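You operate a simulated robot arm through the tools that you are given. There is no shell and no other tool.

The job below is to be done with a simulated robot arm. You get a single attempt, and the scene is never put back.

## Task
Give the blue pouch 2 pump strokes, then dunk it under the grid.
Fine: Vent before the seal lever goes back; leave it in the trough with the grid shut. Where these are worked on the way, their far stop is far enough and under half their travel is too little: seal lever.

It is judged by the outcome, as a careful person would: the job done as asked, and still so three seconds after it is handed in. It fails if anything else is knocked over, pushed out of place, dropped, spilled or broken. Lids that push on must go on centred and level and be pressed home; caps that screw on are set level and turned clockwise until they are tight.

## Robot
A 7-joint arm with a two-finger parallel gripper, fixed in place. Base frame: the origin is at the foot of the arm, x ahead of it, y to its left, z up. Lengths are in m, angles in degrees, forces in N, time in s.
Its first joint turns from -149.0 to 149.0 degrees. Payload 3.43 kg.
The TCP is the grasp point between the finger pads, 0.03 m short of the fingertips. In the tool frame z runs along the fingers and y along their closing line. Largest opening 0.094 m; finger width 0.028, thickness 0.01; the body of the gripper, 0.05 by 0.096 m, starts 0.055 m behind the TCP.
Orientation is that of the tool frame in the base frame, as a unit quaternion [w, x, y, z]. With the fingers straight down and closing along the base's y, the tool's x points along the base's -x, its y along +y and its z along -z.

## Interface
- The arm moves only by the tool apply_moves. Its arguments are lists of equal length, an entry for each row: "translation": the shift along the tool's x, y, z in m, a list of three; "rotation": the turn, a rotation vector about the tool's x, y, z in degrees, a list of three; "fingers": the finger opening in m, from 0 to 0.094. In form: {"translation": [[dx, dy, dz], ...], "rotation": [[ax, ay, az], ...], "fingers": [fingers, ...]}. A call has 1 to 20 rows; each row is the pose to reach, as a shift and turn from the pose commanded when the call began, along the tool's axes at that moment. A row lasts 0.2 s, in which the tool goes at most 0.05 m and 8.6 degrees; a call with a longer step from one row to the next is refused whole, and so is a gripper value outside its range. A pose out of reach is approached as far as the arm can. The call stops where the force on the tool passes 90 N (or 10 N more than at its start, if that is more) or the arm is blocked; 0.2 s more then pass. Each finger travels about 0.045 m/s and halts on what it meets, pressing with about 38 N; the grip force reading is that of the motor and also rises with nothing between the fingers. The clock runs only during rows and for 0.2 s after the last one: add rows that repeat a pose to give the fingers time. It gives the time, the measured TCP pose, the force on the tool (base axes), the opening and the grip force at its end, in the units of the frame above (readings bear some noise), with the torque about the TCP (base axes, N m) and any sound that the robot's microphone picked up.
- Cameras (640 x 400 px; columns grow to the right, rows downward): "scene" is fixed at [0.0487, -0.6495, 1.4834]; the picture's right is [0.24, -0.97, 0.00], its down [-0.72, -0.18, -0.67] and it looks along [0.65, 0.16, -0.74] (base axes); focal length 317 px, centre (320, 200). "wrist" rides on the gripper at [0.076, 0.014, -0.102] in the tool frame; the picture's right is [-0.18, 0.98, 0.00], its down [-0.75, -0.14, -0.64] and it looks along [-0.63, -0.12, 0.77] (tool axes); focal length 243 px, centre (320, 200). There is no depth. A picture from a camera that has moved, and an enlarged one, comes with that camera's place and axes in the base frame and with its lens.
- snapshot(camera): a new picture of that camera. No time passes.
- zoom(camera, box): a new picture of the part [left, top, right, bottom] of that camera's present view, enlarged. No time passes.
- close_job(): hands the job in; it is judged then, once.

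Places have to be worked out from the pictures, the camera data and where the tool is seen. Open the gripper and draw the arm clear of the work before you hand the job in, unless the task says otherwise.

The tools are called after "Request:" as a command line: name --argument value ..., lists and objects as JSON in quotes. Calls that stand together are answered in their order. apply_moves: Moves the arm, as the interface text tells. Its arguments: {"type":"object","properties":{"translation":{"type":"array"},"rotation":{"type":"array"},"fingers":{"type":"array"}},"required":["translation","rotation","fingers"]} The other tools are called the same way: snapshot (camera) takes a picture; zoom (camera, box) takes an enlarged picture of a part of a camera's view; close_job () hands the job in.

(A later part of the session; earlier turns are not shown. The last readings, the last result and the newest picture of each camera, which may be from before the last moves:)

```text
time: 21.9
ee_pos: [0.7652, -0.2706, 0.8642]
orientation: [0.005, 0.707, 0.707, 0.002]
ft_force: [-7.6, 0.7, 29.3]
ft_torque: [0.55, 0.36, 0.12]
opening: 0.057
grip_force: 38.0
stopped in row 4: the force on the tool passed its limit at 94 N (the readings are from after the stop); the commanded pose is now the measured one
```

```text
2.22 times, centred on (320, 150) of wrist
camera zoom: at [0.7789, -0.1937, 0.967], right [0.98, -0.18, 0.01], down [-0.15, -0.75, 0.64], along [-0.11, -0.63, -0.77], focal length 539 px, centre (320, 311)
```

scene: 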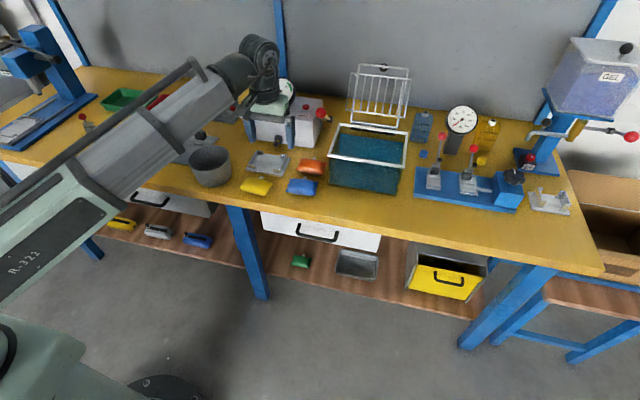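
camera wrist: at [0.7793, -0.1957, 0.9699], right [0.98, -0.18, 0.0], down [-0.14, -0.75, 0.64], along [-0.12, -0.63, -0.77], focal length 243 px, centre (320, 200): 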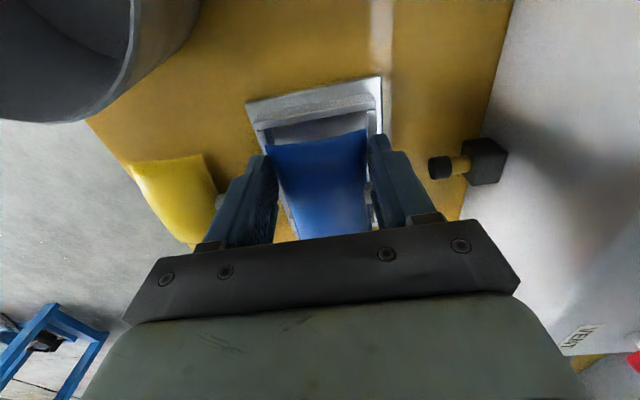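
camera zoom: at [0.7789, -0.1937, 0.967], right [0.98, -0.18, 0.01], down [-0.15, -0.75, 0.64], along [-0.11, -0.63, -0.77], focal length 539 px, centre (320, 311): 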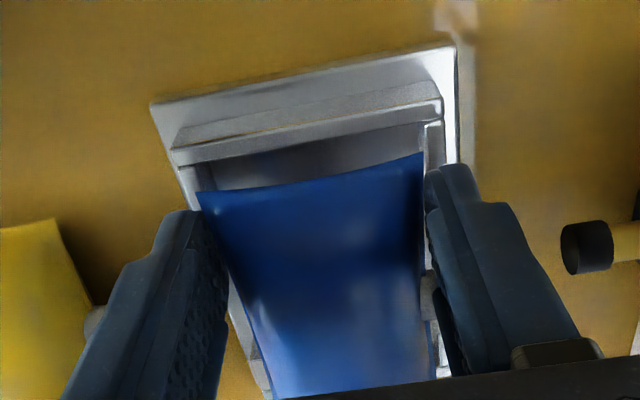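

The descent stopped early with contact: fingertips at about z=0.834 hit something, probably the tabs. The pouch hasn't shifted in the grip. I'll look very closely before going further.

Request:
zoom --camera "scene" --box '[248, 152, 273, 172]'

Request:
zoom --camera "scene" --box '[262, 145, 292, 170]'

Request:
zoom --camera "wrist" --box '[330, 110, 410, 240]'

Request:
zoom --camera "wrist" --box '[240, 90, 340, 240]'

```text
16.00 times, centred on (260, 162) of scene
camera zoom: at [0.0487, -0.6495, 1.4834], right [0.24, -0.97, 0.0], down [-0.72, -0.18, -0.67], along [0.65, 0.16, -0.74], focal length 5074 px, centre (1272, 808)
```

zoom: 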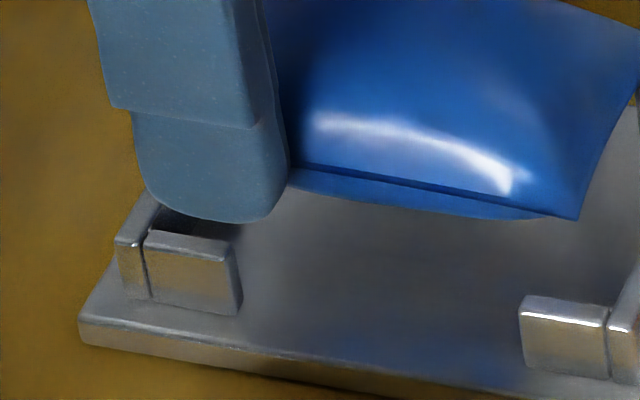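

```text
16.00 times, centred on (277, 158) of scene
camera zoom: at [0.0487, -0.6495, 1.4834], right [0.24, -0.97, 0.0], down [-0.72, -0.18, -0.67], along [0.65, 0.16, -0.74], focal length 5074 px, centre (1008, 880)
```

zoom: 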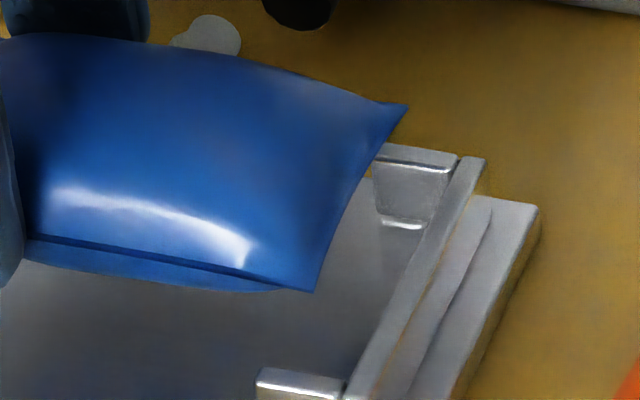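

```text
3.08 times, centred on (370, 175) of wrist
camera zoom: at [0.7789, -0.1937, 0.967], right [0.98, -0.18, 0.01], down [-0.15, -0.75, 0.64], along [-0.11, -0.63, -0.77], focal length 746 px, centre (166, 277)
```

zoom: 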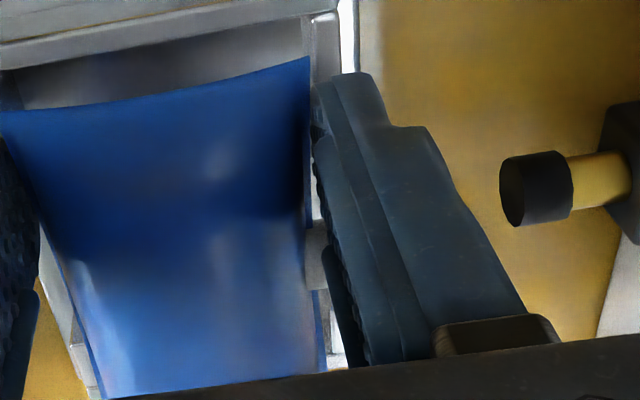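

```text
2.67 times, centred on (290, 165) of wrist
camera zoom: at [0.7789, -0.1937, 0.967], right [0.98, -0.18, 0.01], down [-0.15, -0.75, 0.64], along [-0.11, -0.63, -0.77], focal length 647 px, centre (400, 293)
```

zoom: 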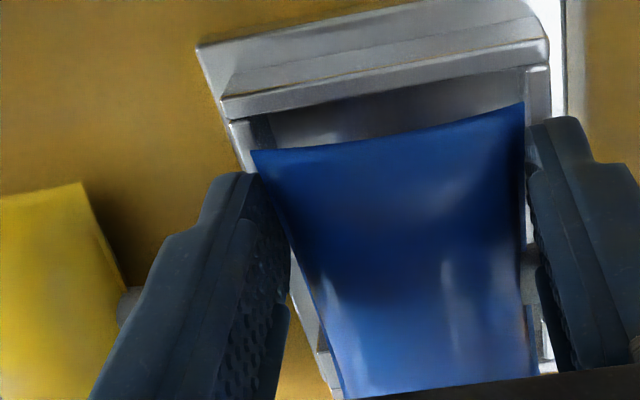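

The contact torque points to y≈-0.253, the +y rail line, so the pouch edge may have been riding that rail rather than being too far -y. I'll back off upward, re-level the tool and shift slightly toward -y.

Request:
apply_moves --translation '[[0, 0, -0.004], [-0.0016, 0, -0.006], [-0.0016, 0, -0.006]]' --rotation '[[0.2, 0.1, 0], [0.56, 0.24, 0], [0.56, 0.24, 0]]' --fingers '[0.045, 0.045, 0.045]'

Request:
zoom --camera "wrist" --box '[230, 60, 410, 240]'

Request:
zoom --camera "scene" --box '[245, 140, 295, 180]'

```text
time: 22.7
ee_pos: [0.766, -0.2713, 0.8696]
orientation: [-0.001, 0.707, 0.707, -0.001]
ft_force: [0.6, 0.3, 0.4]
ft_torque: [0.02, -0.01, -0.01]
opening: 0.0568
grip_force: 37.8
```

```text
2.22 times, centred on (320, 150) of wrist
camera zoom: at [0.7811, -0.1957, 0.9713], right [0.98, -0.18, 0.0], down [-0.14, -0.75, 0.64], along [-0.12, -0.63, -0.77], focal length 539 px, centre (320, 311)
```

zoom: 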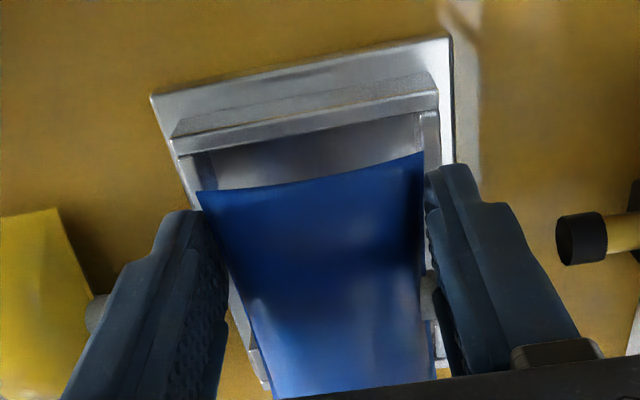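

```text
10.00 times, centred on (270, 160) of scene
camera zoom: at [0.0487, -0.6495, 1.4834], right [0.24, -0.97, 0.0], down [-0.72, -0.18, -0.67], along [0.65, 0.16, -0.74], focal length 3171 px, centre (820, 600)
```

zoom: 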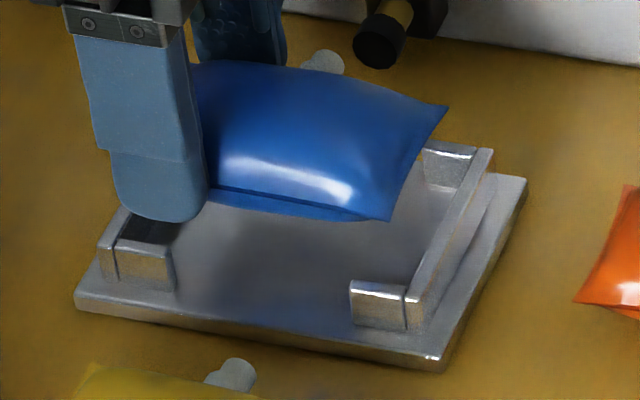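

Cross-checking both views, the pouch's thick lower body was overlapping the +y rail because my +y correction was the wrong way. It should be about 1 mm further toward -y. I'll shift there and descend in small, force-checked steps.

Request:
apply_moves --translation '[[-0.0012, -0.001, 0.0], [-0.0012, -0.001, 0.0025], [-0.0012, -0.001, 0.005], [-0.0012, -0.001, 0.005]]' --rotation '[[0, 0, 0], [0, 0, 0], [0, 0, 0], [0, 0, 0]]' --fingers '[0.045, 0.045, 0.045, 0.045]'

```text
time: 23.7
ee_pos: [0.7654, -0.2726, 0.8638]
orientation: [0.0, 0.707, 0.707, 0.0]
ft_force: [0.4, -0.7, 0.5]
ft_torque: [0.03, 0.0, 0.02]
opening: 0.0568
grip_force: 37.8
```

There's no contact at 0.864 now, below where it touched before. I'll continue down in small steps.

Request:
apply_moves --translation '[[0, 0, 0.002], [0, 0, 0.004], [0, 0, 0.004]]' --rotation '[[0, 0, 0], [0, 0, 0], [0, 0, 0]]' --fingers '[0.045, 0.045, 0.045]'

```text
time: 24.5
ee_pos: [0.7636, -0.2735, 0.8588]
orientation: [-0.001, 0.707, 0.707, 0.0]
ft_force: [-0.1, 1.0, 1.0]
ft_torque: [0.0, -0.01, -0.01]
opening: 0.0568
grip_force: 38.1
```

Still free at 0.859, so I'll keep going.

Request:
apply_moves --translation '[[0, 0, 0.002], [0, 0, 0.004], [0, 0, 0.004]]' --rotation '[[0, 0, 0], [0, 0, 0], [0, 0, 0]]' --fingers '[0.045, 0.045, 0.045]'

Request:
zoom --camera "scene" --box '[245, 140, 295, 180]'

Request:
zoom --camera "wrist" --box '[230, 60, 410, 240]'

```text
time: 25.3
ee_pos: [0.7656, -0.273, 0.8552]
orientation: [0.0, 0.707, 0.707, -0.001]
ft_force: [-0.5, -0.4, -0.8]
ft_torque: [0.0, -0.01, 0.0]
opening: 0.0567
grip_force: 38.4
```

```text
10.00 times, centred on (270, 160) of scene
camera zoom: at [0.0487, -0.6495, 1.4834], right [0.24, -0.97, 0.0], down [-0.72, -0.18, -0.67], along [0.65, 0.16, -0.74], focal length 3171 px, centre (820, 600)
```

zoom: 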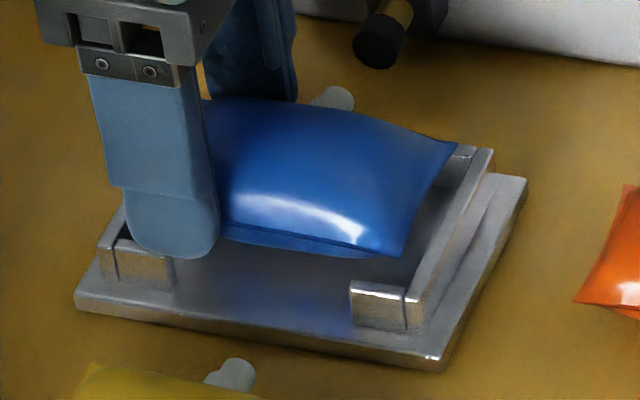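

```text
2.22 times, centred on (320, 150) of wrist
camera zoom: at [0.7799, -0.1979, 0.958], right [0.98, -0.18, 0.0], down [-0.14, -0.75, 0.64], along [-0.12, -0.63, -0.77], focal length 539 px, centre (320, 311)
```

zoom: 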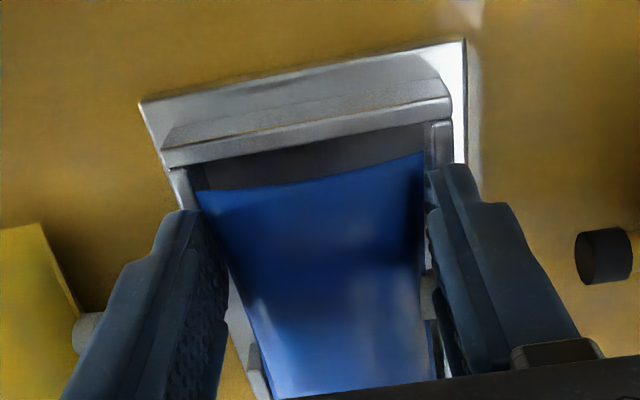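

No contact, and the pouch is now partly between the rails. I'll continue down with a tiny +y nudge.

Request:
apply_moves --translation '[[0.0006, 0, 0.002], [0.0006, 0, 0.004], [0.0006, 0, 0.004]]' --rotation '[[0, 0, 0], [0, 0, 0], [0, 0, 0]]' --fingers '[0.045, 0.045, 0.045]'

Request:
apply_moves --translation '[[0, 0, 0.001], [0, 0, 0.002], [0, 0, 0.002]]' --rotation '[[0, 0, 0], [0, 0, 0], [0, 0, 0]]' --fingers '[0.045, 0.045, 0.045]'

Request:
zoom --camera "scene" --box '[245, 140, 295, 180]'

```text
time: 26.1
ee_pos: [0.7647, -0.2735, 0.8548]
orientation: [0.002, 0.707, 0.707, 0.0]
ft_force: [3.0, -8.9, 63.3]
ft_torque: [0.32, 1.99, 0.3]
opening: 0.0566
grip_force: 38.2
```

```text
time: 26.6
ee_pos: [0.7643, -0.2726, 0.8553]
orientation: [0.001, 0.708, 0.707, 0.0]
ft_force: [-5.9, 0.8, 22.0]
ft_torque: [0.32, 0.82, 0.03]
opening: 0.0565
grip_force: 38.3
stopped in row 2: the force on the tool passed its limit at 92 N (the readings are from after the stop); the commanded pose is now the measured one
```

```text
10.00 times, centred on (270, 160) of scene
camera zoom: at [0.0487, -0.6495, 1.4834], right [0.24, -0.97, 0.0], down [-0.72, -0.18, -0.67], along [0.65, 0.16, -0.74], focal length 3171 px, centre (820, 600)
```

zoom: 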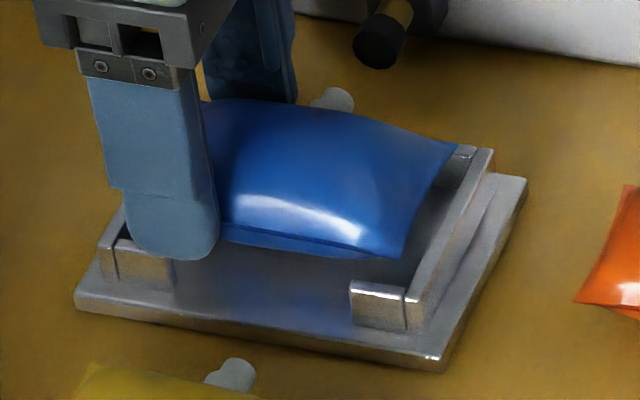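

The torque shows the front finger's tip resting on the front tab (tab top at about z=0.825), so the pouch is only about 4 mm above its seat. I'll ease up 1 mm and open the fingers gradually to let it settle.

Request:
apply_moves --translation '[[0, 0, -0.001], [0, 0, -0.001], [0, 0, -0.001], [0, 0, -0.001], [0, 0, -0.001], [0, 0, -0.001]]' --rotation '[[0, 0, 0], [0, 0, 0], [0, 0, 0], [0, 0, 0], [0, 0, 0], [0, 0, 0]]' --fingers '[0.0565, 0.058, 0.06, 0.064, 0.068, 0.068]'

Request:
zoom --camera "scene" --box '[245, 140, 295, 180]'

Request:
zoom --camera "wrist" --box '[230, 60, 410, 240]'

```text
time: 28.0
ee_pos: [0.7682, -0.2741, 0.8551]
orientation: [0.002, 0.707, 0.707, 0.0]
ft_force: [12.5, 2.1, 44.7]
ft_torque: [0.52, 1.21, -0.2]
opening: 0.0606
grip_force: 0.0
```

```text
10.00 times, centred on (270, 160) of scene
camera zoom: at [0.0487, -0.6495, 1.4834], right [0.24, -0.97, 0.0], down [-0.72, -0.18, -0.67], along [0.65, 0.16, -0.74], focal length 3171 px, centre (820, 600)
```

zoom: 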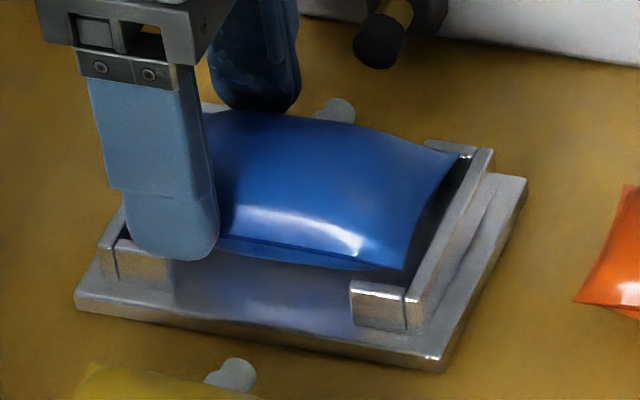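

```text
2.22 times, centred on (320, 150) of wrist
camera zoom: at [0.7812, -0.1974, 0.9572], right [0.98, -0.18, 0.0], down [-0.14, -0.75, 0.64], along [-0.12, -0.63, -0.77], focal length 539 px, centre (320, 311)
```

zoom: 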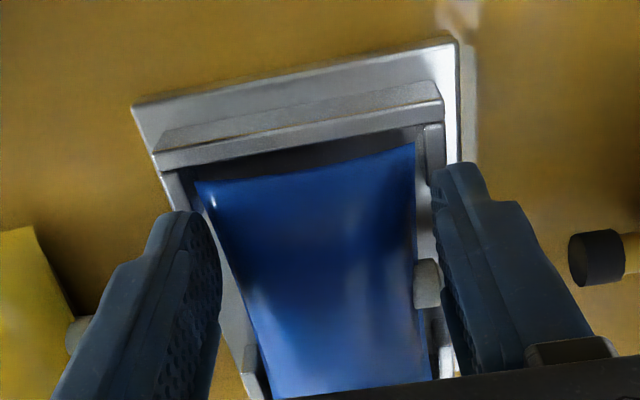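

The pouch has dropped about 5 mm into the nest. The front finger is still pressing on the tab, so I'll lift the tool straight up before opening further.

Request:
apply_moves --translation '[[0, 0, -0.004], [0, 0, -0.008], [0, 0, -0.012], [0, 0, -0.012]]' --rotation '[[0, 0, 0], [0, 0, 0], [0, 0, 0], [0, 0, 0]]' --fingers '[0.06, 0.06, 0.062, 0.068]'

Request:
zoom --camera "scene" --box '[245, 140, 295, 180]'

```text
time: 29.0
ee_pos: [0.7662, -0.2733, 0.8647]
orientation: [0.002, 0.707, 0.707, 0.0]
ft_force: [0.9, -1.0, 0.1]
ft_torque: [0.0, -0.01, 0.01]
opening: 0.0682
grip_force: 0.1
```

```text
10.00 times, centred on (270, 160) of scene
camera zoom: at [0.0487, -0.6495, 1.4834], right [0.24, -0.97, 0.0], down [-0.72, -0.18, -0.67], along [0.65, 0.16, -0.74], focal length 3171 px, centre (820, 600)
```

zoom: 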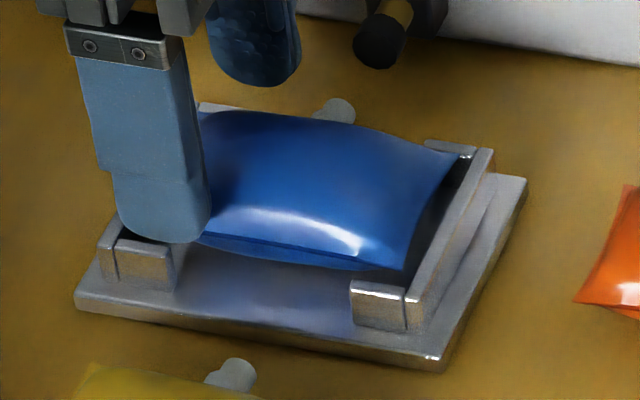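

The pouch stayed in the nest when the fingers lifted. I'll raise the arm and look at the seating from above.

Request:
apply_moves --translation '[[0, 0, -0.03], [0, 0, -0.06], [0.02, 0, -0.095], [0.05, 0, -0.13], [0.05, 0, -0.13]]' --rotation '[[0, 0, 0], [0, 0, 0], [0, 0, 0], [0, 0, 0], [0, 0, 0]]' --fingers '[0.068, 0.068, 0.068, 0.094, 0.094]'

Request:
snapshot --camera "wrist"

Request:
zoom --camera "wrist" --box '[250, 30, 430, 170]'

Request:
zoom --camera "scene" --box '[240, 135, 300, 180]'

```text
time: 30.2
ee_pos: [0.7677, -0.2226, 0.9964]
orientation: [0.001, 0.707, 0.707, -0.001]
ft_force: [0.1, 0.2, 0.2]
ft_torque: [0.03, 0.0, -0.02]
opening: 0.094
grip_force: 0.1
```

```text
taken
camera wrist: at [0.7822, -0.1468, 1.0993], right [0.98, -0.18, 0.0], down [-0.14, -0.75, 0.64], along [-0.12, -0.63, -0.77], focal length 243 px, centre (320, 200)
```

wrist: 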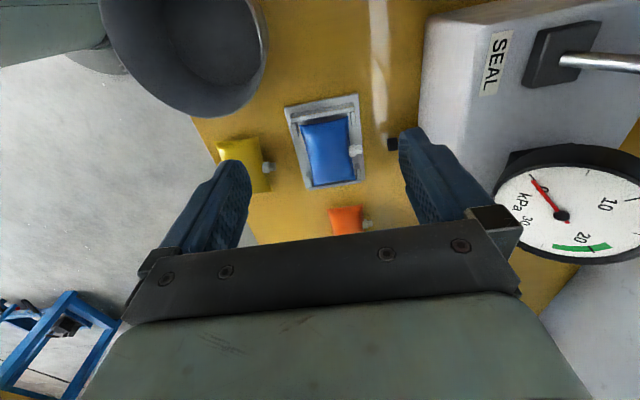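

```text
2.86 times, centred on (340, 100) of wrist
camera zoom: at [0.7822, -0.1468, 1.0993], right [0.98, -0.18, 0.0], down [-0.14, -0.75, 0.64], along [-0.12, -0.63, -0.77], focal length 693 px, centre (263, 486)
```

zoom: 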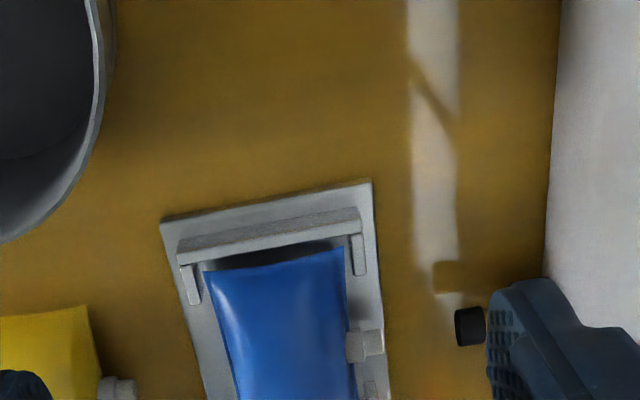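

```text
8.89 times, centred on (270, 158) of scene
camera zoom: at [0.0487, -0.6495, 1.4834], right [0.24, -0.97, 0.0], down [-0.72, -0.18, -0.67], along [0.65, 0.16, -0.74], focal length 2819 px, centre (764, 578)
```

zoom: 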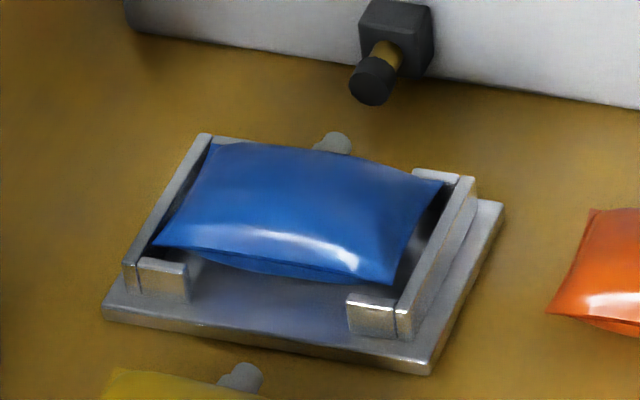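

The pouch is level in the nest with its spout aligned toward the nozzle. Next is the SEAL lever. I'll rise, turn the tool back so the fingers close along y, then look at the lever again.

Request:
apply_moves --translation '[[0.0016, 0.003, -0.03], [0.0032, 0.006, -0.06], [0.0048, 0.009, -0.09], [0.0064, 0.012, -0.104], [0.008, 0.015, -0.104], [0.0096, 0.018, -0.104], [0.0112, 0.021, -0.104], [0.0128, 0.024, -0.104], [0.0144, 0.027, -0.104], [0.016, 0.03, -0.104], [0.0176, 0.032, -0.104], [0.0176, 0.032, -0.104]]' --rotation '[[0, 0, -8.2], [0, 0, -16.4], [0, 0, -24.6], [0, 0, -32.8], [0, 0, -41], [0, 0, -49.2], [0, 0, -57.4], [0, 0, -65.6], [0, 0, -73.8], [0, 0, -82], [0, 0, -90], [0, 0, -90]]' --fingers '[0.094, 0.094, 0.094, 0.094, 0.094, 0.094, 0.094, 0.094, 0.094, 0.094, 0.094, 0.094]'

Request:
apply_moves --translation '[[0, 0, 0], [0, 0, 0], [0, 0, 0], [0, 0, 0], [0, 0, 0]]' --rotation '[[0, -7, 0], [0, -14, 0], [0, -21, 0], [0, -28, 0], [0, -28, 0]]' --fingers '[0.094, 0.094, 0.094, 0.094, 0.094]'

Request:
snapshot --camera "wrist"

Request:
snapshot --camera "scene"

```text
time: 32.8
ee_pos: [0.798, -0.2056, 1.0997]
orientation: [0.001, -0.001, 1.0, -0.001]
ft_force: [-0.6, -0.6, 0.2]
ft_torque: [-0.02, 0.01, -0.03]
opening: 0.0941
grip_force: 0.1
```

```text
time: 34.0
ee_pos: [0.7991, -0.2055, 1.0998]
orientation: [0.245, -0.001, 0.97, -0.001]
ft_force: [-0.1, -0.2, -0.5]
ft_torque: [0.03, 0.0, 0.01]
opening: 0.094
grip_force: 0.1
```

```text
taken
camera wrist: at [0.6834, -0.1915, 1.1547], right [0.16, 0.98, 0.09], down [0.36, -0.14, 0.92], along [0.92, -0.12, -0.38], focal length 243 px, centre (320, 200)
```

wrist: 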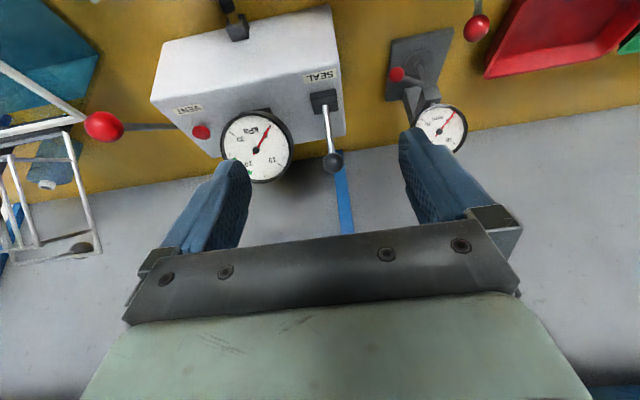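

```text
taken
```

scene: 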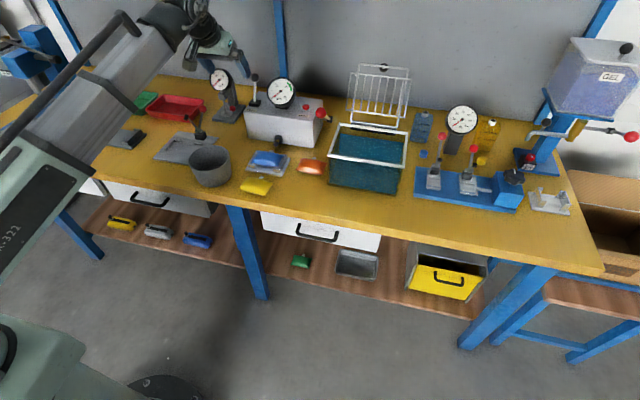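

The lever is clearly in view between the fingers. I'll zoom in to pin down its ball and base before approaching.

Request:
zoom --camera "wrist" --box '[270, 60, 390, 200]'

Request:
zoom --camera "scene" --box '[235, 60, 335, 150]'

Request:
zoom --camera "wrist" --box '[60, 60, 240, 200]'

```text
2.86 times, centred on (330, 130) of wrist
camera zoom: at [0.6834, -0.1915, 1.1547], right [0.16, 0.98, 0.09], down [0.36, -0.14, 0.92], along [0.92, -0.12, -0.38], focal length 693 px, centre (291, 400)
```

zoom: 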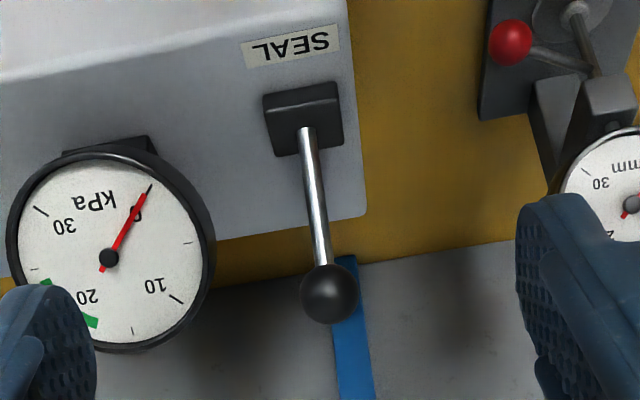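

```text
4.44 times, centred on (285, 105) of scene
camera zoom: at [0.0487, -0.6495, 1.4834], right [0.24, -0.97, 0.0], down [-0.72, -0.18, -0.67], along [0.65, 0.16, -0.74], focal length 1410 px, centre (476, 622)
```

zoom: 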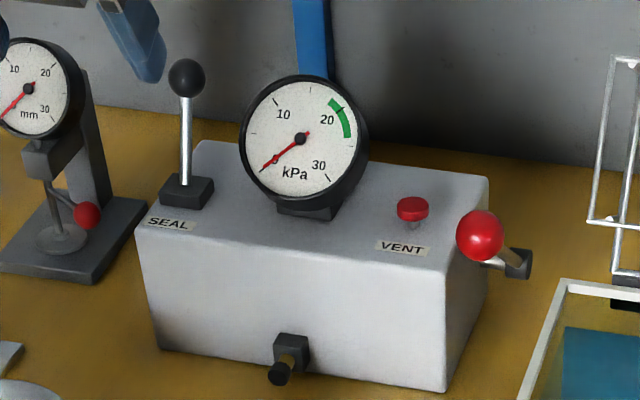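

```text
2.86 times, centred on (150, 130) of wrist
camera zoom: at [0.6834, -0.1915, 1.1547], right [0.16, 0.98, 0.09], down [0.36, -0.14, 0.92], along [0.92, -0.12, -0.38], focal length 693 px, centre (806, 400)
```

zoom: 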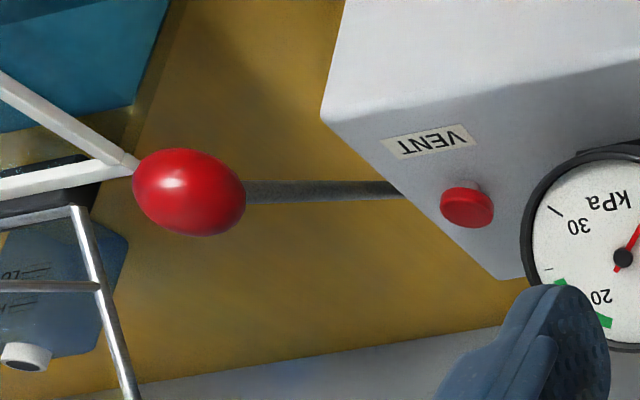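

From the wrist views, the seal ball is at about (0.9555, -0.205, 0.995) with its rod base at (0.929, -0.204, 0.926), so it leans back. I'll approach along the tool axis with a 0.05 m opening, stopping short first.

Request:
apply_moves --translation '[[-0.022, 0.0005, 0.0218], [-0.0438, 0.0005, 0.0436], [-0.0656, 0.0005, 0.0653], [-0.0875, 0.0005, 0.0871], [-0.0875, 0.0005, 0.0871], [-0.0875, 0.0005, 0.1071]]' --rotation '[[0, 0, 0], [0, 0, 0], [0, 0, 0], [0, 0, 0], [0, 0, 0], [0, 0, 0]]' --fingers '[0.076, 0.06, 0.052, 0.052, 0.052, 0.052]'

Request:
snapshot --camera "wrist"

Request:
zoom --camera "scene" --box '[225, 40, 335, 130]'

```text
time: 35.4
ee_pos: [0.9263, -0.2038, 1.0465]
orientation: [0.243, 0.0, 0.97, 0.0]
ft_force: [-0.4, 0.4, -0.6]
ft_torque: [-0.01, -0.01, 0.0]
opening: 0.052
grip_force: 0.1
```

```text
taken
camera wrist: at [0.8109, -0.1906, 1.1017], right [0.16, 0.98, 0.08], down [0.36, -0.14, 0.92], along [0.92, -0.12, -0.38], focal length 243 px, centre (320, 200)
```

wrist: 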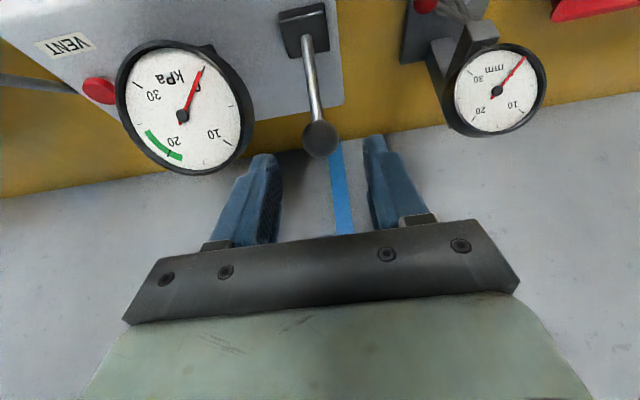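

```text
4.44 times, centred on (280, 85) of scene
camera zoom: at [0.0487, -0.6495, 1.4834], right [0.24, -0.97, 0.0], down [-0.72, -0.18, -0.67], along [0.65, 0.16, -0.74], focal length 1410 px, centre (498, 711)
```

zoom: 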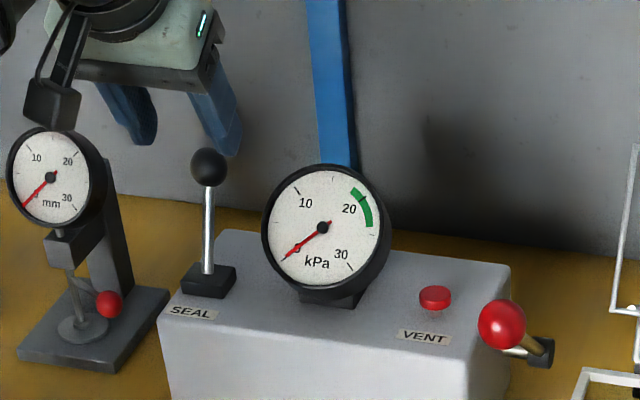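

The ball is right on the tool axis, about 0.059 m ahead. I'll advance along the axis and close on it.

Request:
apply_moves --translation '[[0, 0, 0.02], [0, 0, 0.04], [0, 0, 0.057], [0, 0, 0.057], [0, 0, 0.057], [0, 0, 0.057], [0, 0, 0.057]]' --rotation '[[0, 0, 0], [0, 0, 0], [0, 0, 0], [0, 0, 0], [0, 0, 0], [0, 0, 0], [0, 0, 0]]' --fingers '[0.052, 0.052, 0.052, 0.04, 0.03, 0.018, 0.018]'

Request:
snapshot --camera "wrist"

Request:
zoom --camera "scene" --box '[225, 40, 335, 130]'

```text
time: 37.0
ee_pos: [0.9536, -0.2054, 0.9951]
orientation: [0.242, 0.0, 0.97, -0.001]
ft_force: [0.6, 6.0, -3.1]
ft_torque: [0.04, -0.1, 0.06]
opening: 0.0272
grip_force: 45.2
```

```text
taken
camera wrist: at [0.8381, -0.1913, 1.0508], right [0.16, 0.98, 0.09], down [0.36, -0.14, 0.92], along [0.92, -0.12, -0.38], focal length 243 px, centre (320, 200)
```

wrist: 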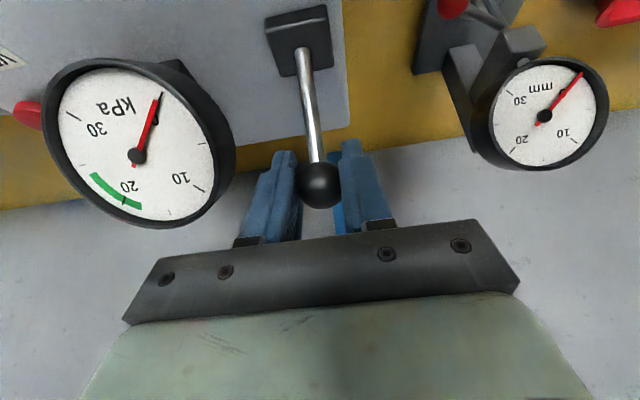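

```text
4.44 times, centred on (280, 85) of scene
camera zoom: at [0.0487, -0.6495, 1.4834], right [0.24, -0.97, 0.0], down [-0.72, -0.18, -0.67], along [0.65, 0.16, -0.74], focal length 1410 px, centre (498, 711)
```

zoom: 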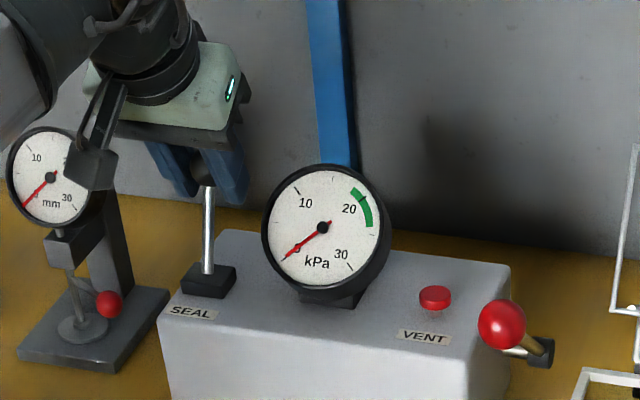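

The ball is gripped (opening 0.027 m). I'll pull it forward along its arc to upright first and check the forces.

Request:
apply_moves --translation '[[0.0053, 0, -0.005], [0.0107, 0, -0.0101], [0.0167, 0, -0.0142], [0.0227, 0, -0.0181]]' --rotation '[[0, 0, 0], [0, 0, 0], [0, 0, 0], [0, 0, 0]]' --fingers '[0.018, 0.018, 0.018, 0.018]'

Request:
zoom --camera "scene" --box '[225, 60, 335, 150]'

```text
time: 38.0
ee_pos: [0.9251, -0.2049, 1.002]
orientation: [0.244, -0.001, 0.97, -0.001]
ft_force: [15.2, 13.1, 7.8]
ft_torque: [0.12, -1.28, 0.16]
opening: 0.0265
grip_force: 45.0
```

```text
4.44 times, centred on (280, 105) of scene
camera zoom: at [0.0487, -0.6495, 1.4834], right [0.24, -0.97, 0.0], down [-0.72, -0.18, -0.67], along [0.65, 0.16, -0.74], focal length 1410 px, centre (498, 622)
```

zoom: 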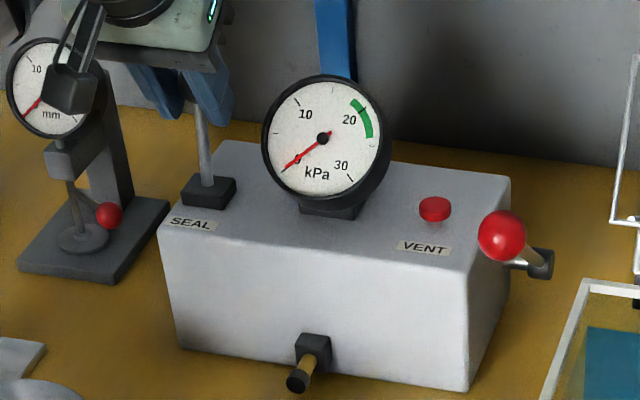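

The lever is swinging and the nozzle is extending toward the spout. I'll continue the pull forward.

Request:
apply_moves --translation '[[0.0071, 0, -0.0021], [0.0142, 0, -0.0042], [0.0213, 0, -0.0059], [0.0284, 0, -0.0076]]' --rotation '[[0, 0, 0], [0, 0, 0], [0, 0, 0], [0, 0, 0]]' --fingers '[0.018, 0.018, 0.018, 0.018]'

Request:
zoom --camera "scene" --box '[225, 60, 335, 180]'

Request:
snapshot --camera "wrist"

```text
time: 39.0
ee_pos: [0.8954, -0.2045, 0.9935]
orientation: [0.242, 0.001, 0.97, -0.002]
ft_force: [0.6, -0.8, 0.5]
ft_torque: [0.03, 0.0, -0.02]
opening: 0.0178
grip_force: 0.0
```

```text
3.33 times, centred on (280, 120) of scene
camera zoom: at [0.0487, -0.6495, 1.4834], right [0.24, -0.97, 0.0], down [-0.72, -0.18, -0.67], along [0.65, 0.16, -0.74], focal length 1057 px, centre (453, 467)
```

zoom: 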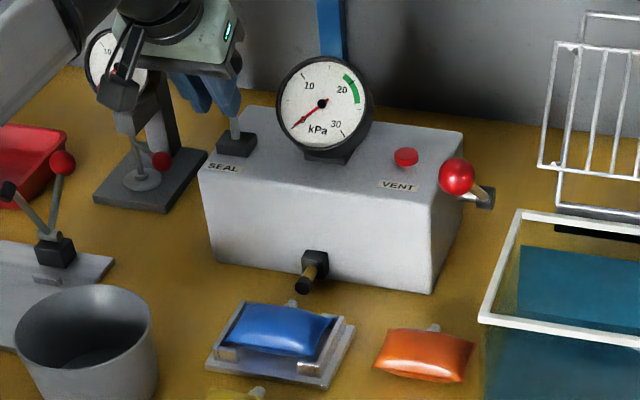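

```text
taken
camera wrist: at [0.7799, -0.1913, 1.0489], right [0.16, 0.98, 0.08], down [0.36, -0.14, 0.92], along [0.92, -0.12, -0.38], focal length 243 px, centre (320, 200)
```

wrist: 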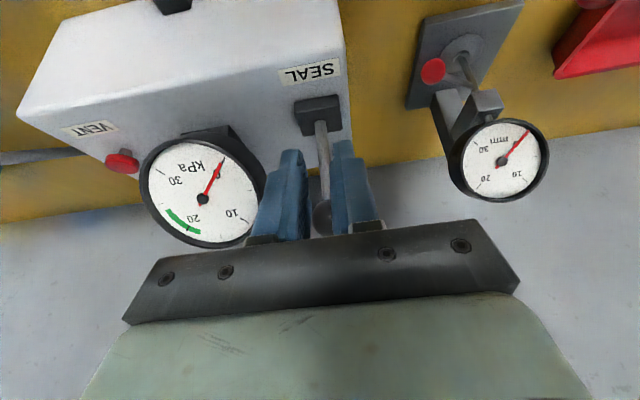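

The ball slipped out when it reached about upright; the opening fell to 0.018 and force is zero. I'll close the fingers, go up and over, and come down behind the ball so I can pull it forward positively.

Request:
apply_moves --translation '[[-0.0106, 0, -0.0406], [-0.0212, 0, -0.0812], [-0.0445, 0, -0.0686], [-0.0679, 0, -0.056], [-0.0912, 0, -0.0434], [-0.0912, 0, -0.0434]]' --rotation '[[0, 0, 0], [0, 0, 0], [0, 0, 0], [0, 0, 0], [0, 0, 0], [0, 0, 0]]' --fingers '[0.018, 0.01, 0.0, 0.0, 0.0, 0.0]'

Request:
snapshot --camera "wrist"

Request:
zoom --camera "scene" --box '[225, 60, 335, 180]'

```text
time: 40.4
ee_pos: [0.9539, -0.2057, 1.0763]
orientation: [0.242, 0.0, 0.97, -0.001]
ft_force: [-0.5, -0.1, -0.7]
ft_torque: [0.0, 0.0, -0.02]
opening: 0.0
grip_force: 33.0
```

```text
taken
camera wrist: at [0.8392, -0.1918, 1.1316], right [0.16, 0.98, 0.08], down [0.36, -0.14, 0.92], along [0.92, -0.12, -0.38], focal length 243 px, centre (320, 200)
```

wrist: 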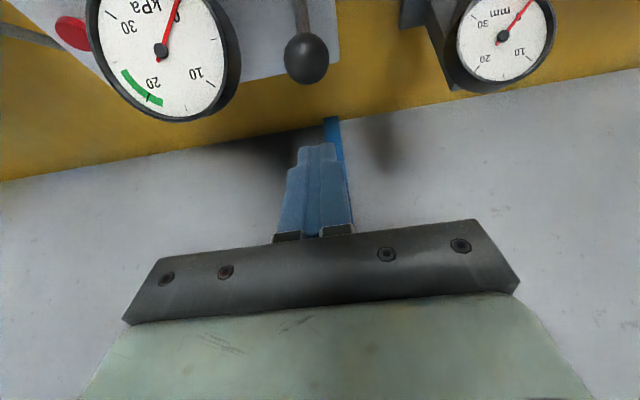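

```text
3.33 times, centred on (280, 120) of scene
camera zoom: at [0.0487, -0.6495, 1.4834], right [0.24, -0.97, 0.0], down [-0.72, -0.18, -0.67], along [0.65, 0.16, -0.74], focal length 1057 px, centre (453, 467)
```

zoom: 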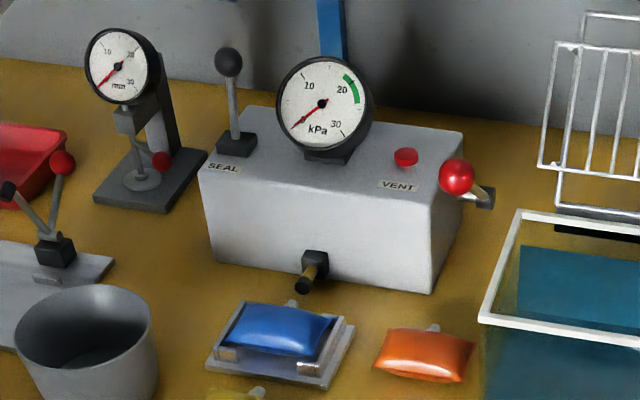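

The lever has settled about 10° back from upright, with its ball near (0.939, -0.2045, 0.999). I'll bring the closed fingers down behind it.

Request:
apply_moves --translation '[[-0.0192, 0, 0.0102], [-0.0064, 0, 0.0343], [0.0064, 0, 0.0583], [0.0064, 0, 0.0583]]' --rotation '[[0, 0, 0], [0, 0, 0], [0, 0, 0], [0, 0, 0]]' --fingers '[0.0, 0.0, 0.0, 0.0]'

Request:
snapshot --camera "wrist"

Request:
zoom --camera "scene" --box '[225, 60, 335, 180]'

```text
time: 41.4
ee_pos: [0.9761, -0.206, 1.0204]
orientation: [0.243, 0.0, 0.97, 0.0]
ft_force: [-0.4, 0.5, -0.7]
ft_torque: [0.03, -0.02, -0.01]
opening: 0.0
grip_force: 32.8
```

```text
taken
camera wrist: at [0.8611, -0.1906, 1.0752], right [0.16, 0.98, 0.08], down [0.36, -0.14, 0.92], along [0.92, -0.12, -0.38], focal length 243 px, centre (320, 200)
```

wrist: 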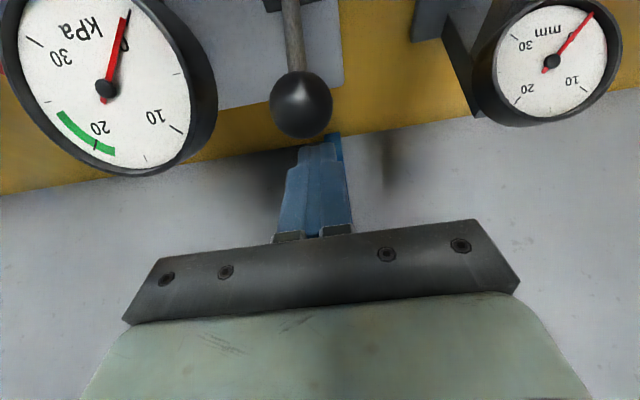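

```text
3.33 times, centred on (280, 120) of scene
camera zoom: at [0.0487, -0.6495, 1.4834], right [0.24, -0.97, 0.0], down [-0.72, -0.18, -0.67], along [0.65, 0.16, -0.74], focal length 1057 px, centre (453, 467)
```

zoom: 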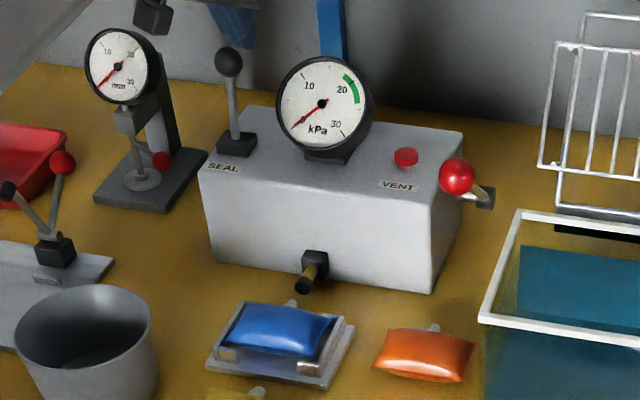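

The closed fingers are behind the ball as planned. I'll pull forward along the arc in steps, watching the force.

Request:
apply_moves --translation '[[0.0155, 0, -0.0012], [0.0215, 0, -0.0052], [0.0276, 0, -0.0092], [0.0343, 0, -0.012], [0.041, 0, -0.0147]]' --rotation '[[0, 0, 0], [0, 0, 0], [0, 0, 0], [0, 0, 0], [0, 0, 0]]' --fingers '[0.0, 0.0, 0.0, 0.0, 0.0]'

Request:
snapshot --camera "wrist"

Request:
zoom --camera "scene" --box '[225, 60, 335, 180]'

```text
time: 42.6
ee_pos: [0.9328, -0.2055, 1.013]
orientation: [0.243, -0.001, 0.97, -0.001]
ft_force: [-0.4, 0.6, 0.5]
ft_torque: [0.03, -0.02, -0.01]
opening: 0.0002
grip_force: 33.2
```

```text
taken
camera wrist: at [0.8183, -0.1915, 1.0687], right [0.16, 0.98, 0.08], down [0.36, -0.14, 0.92], along [0.92, -0.12, -0.38], focal length 243 px, centre (320, 200)
```

wrist: 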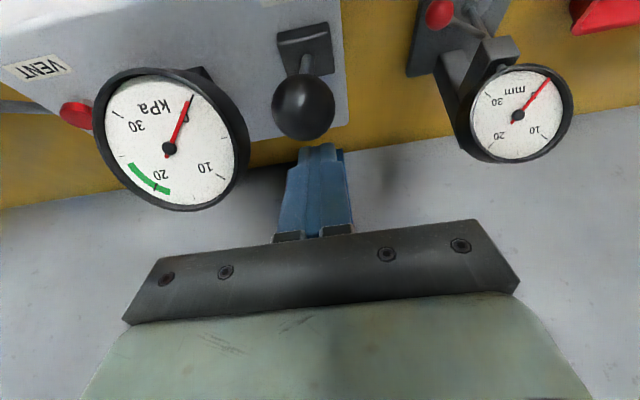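

```text
3.33 times, centred on (280, 120) of scene
camera zoom: at [0.0487, -0.6495, 1.4834], right [0.24, -0.97, 0.0], down [-0.72, -0.18, -0.67], along [0.65, 0.16, -0.74], focal length 1057 px, centre (453, 467)
```

zoom: 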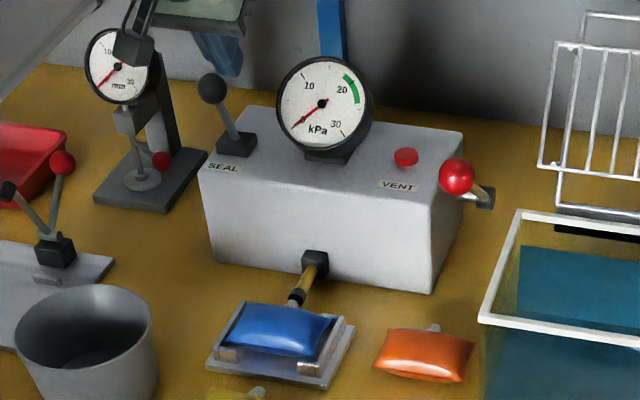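

The lever is now well forward (about -22°) and the nozzle has extended onto the spout. I'll press the ball gently a bit more to confirm it's at its far stop.

Request:
apply_moves --translation '[[0.008, 0, 0], [0.014, 0, 0], [0.017, 0, 0], [0.019, 0, 0]]' --rotation '[[0, 0, 0], [0, 0, 0], [0, 0, 0], [0, 0, 0]]' --fingers '[0.0, 0.0, 0.0, 0.0]'

Request:
snapshot --camera "wrist"

Request:
zoom --camera "scene" --box '[225, 60, 335, 180]'

```text
time: 43.6
ee_pos: [0.9201, -0.2066, 1.0086]
orientation: [0.247, -0.001, 0.969, -0.002]
ft_force: [27.7, -0.4, 22.9]
ft_torque: [0.25, -0.01, 0.1]
opening: 0.0
grip_force: 33.2
```

```text
taken
camera wrist: at [0.8054, -0.1918, 1.062], right [0.16, 0.98, 0.09], down [0.35, -0.14, 0.92], along [0.92, -0.12, -0.37], focal length 243 px, centre (320, 200)
```

wrist: 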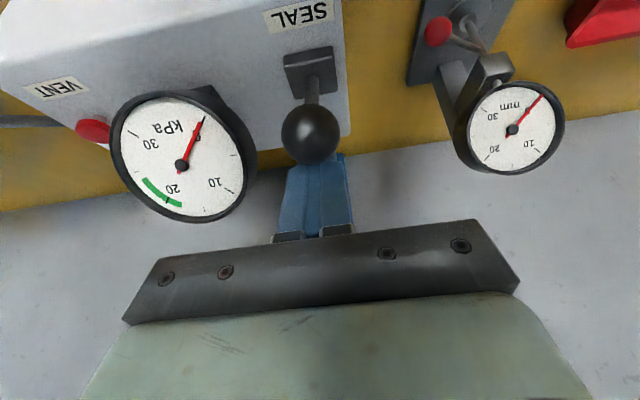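

```text
3.33 times, centred on (280, 120) of scene
camera zoom: at [0.0487, -0.6495, 1.4834], right [0.24, -0.97, 0.0], down [-0.72, -0.18, -0.67], along [0.65, 0.16, -0.74], focal length 1057 px, centre (453, 467)
```

zoom: 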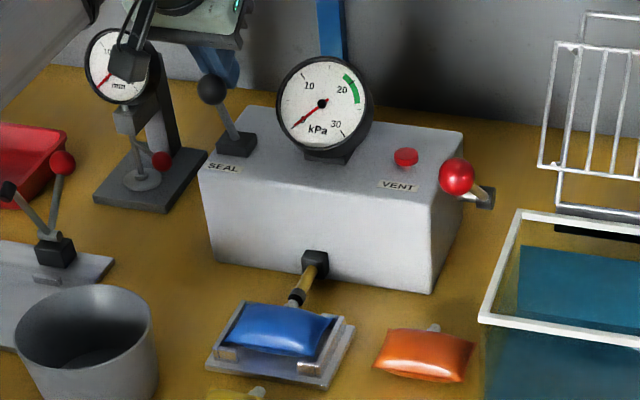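

The ball resists with ~36 N and doesn't move, so the seal lever is at its far stop. I'll retreat up and away from the lever, then check the spout connection.

Request:
apply_moves --translation '[[-0.012, 0, 0], [-0.02, 0, -0.02], [-0.02, 0, -0.06], [-0.02, 0, -0.1], [-0.02, 0, -0.1]]' --rotation '[[0, 0, 0], [0, 0, 0], [0, 0, 0], [0, 0, 0], [0, 0, 0]]' --fingers '[0.0, 0.0, 0.0, 0.0, 0.0]'

Request:
zoom --camera "scene" --box '[245, 130, 305, 180]'

Request:
zoom --camera "scene" --box '[225, 60, 335, 150]'

```text
time: 44.8
ee_pos: [0.8874, -0.2053, 1.1046]
orientation: [0.242, 0.0, 0.97, -0.001]
ft_force: [0.1, -1.0, 0.3]
ft_torque: [-0.01, 0.01, 0.02]
opening: 0.0001
grip_force: 32.9
```

```text
8.00 times, centred on (275, 155) of scene
camera zoom: at [0.0487, -0.6495, 1.4834], right [0.24, -0.97, 0.0], down [-0.72, -0.18, -0.67], along [0.65, 0.16, -0.74], focal length 2537 px, centre (680, 560)
```

zoom: 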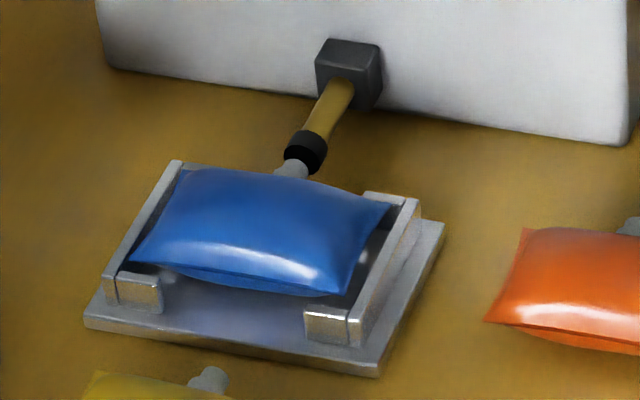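

```text
4.44 times, centred on (280, 105) of scene
camera zoom: at [0.0487, -0.6495, 1.4834], right [0.24, -0.97, 0.0], down [-0.72, -0.18, -0.67], along [0.65, 0.16, -0.74], focal length 1410 px, centre (498, 622)
```

zoom: 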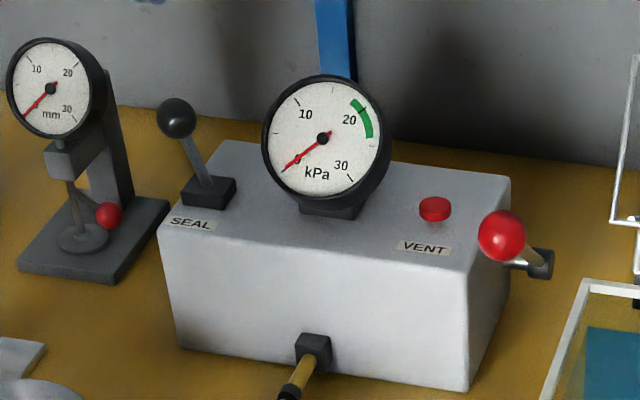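

The nozzle is mated to the spout. Next is the pump: I put its ball at about (0.864, -0.449, 0.954) and hub at about (1.0, -0.45, 0.845). I'll move above it with the tool straight down and the fingers closed.

Request:
apply_moves --translation '[[0.0037, -0.0406, -0.002], [0.0075, -0.0812, -0.004], [0.0112, -0.1219, -0.006], [0.0149, -0.1625, -0.008], [0.0187, -0.2031, -0.01], [0.0224, -0.2437, -0.0119], [0.0224, -0.2437, -0.0119]]' --rotation '[[0, 4.7, 0], [0, 9.3, 0], [0, 14, 0], [0, 18.7, 0], [0, 23.3, 0], [0, 28, 0], [0, 28, 0]]' --fingers '[0.0, 0.0, 0.0, 0.0, 0.0, 0.0, 0.0]'

Request:
snapshot --camera "wrist"

Request:
zoom --camera "scene" --box '[260, 70, 360, 150]'

```text
time: 46.4
ee_pos: [0.863, -0.4493, 1.1039]
orientation: [0.0, 0.0, 1.0, -0.001]
ft_force: [0.0, -0.1, 0.2]
ft_torque: [-0.02, -0.01, 0.02]
opening: 0.0003
grip_force: 33.4
```

```text
taken
camera wrist: at [0.7875, -0.4364, 1.2066], right [0.18, 0.98, 0.0], down [0.75, -0.14, 0.64], along [0.63, -0.12, -0.77], focal length 243 px, centre (320, 200)
```

wrist: 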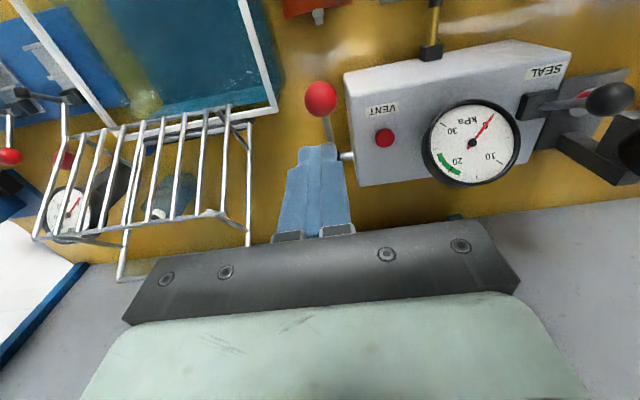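

```text
5.00 times, centred on (310, 110) of scene
camera zoom: at [0.0487, -0.6495, 1.4834], right [0.24, -0.97, 0.0], down [-0.72, -0.18, -0.67], along [0.65, 0.16, -0.74], focal length 1586 px, centre (370, 650)
```

zoom: 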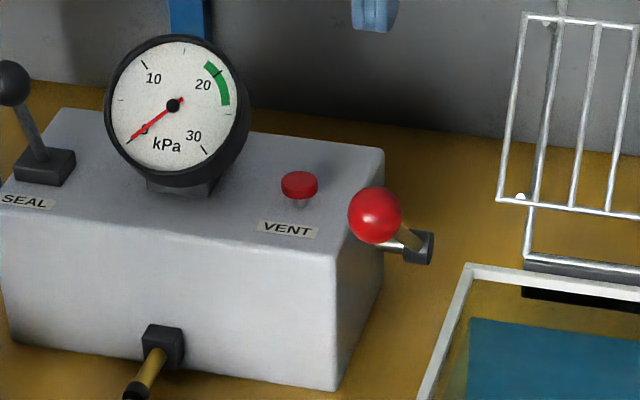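

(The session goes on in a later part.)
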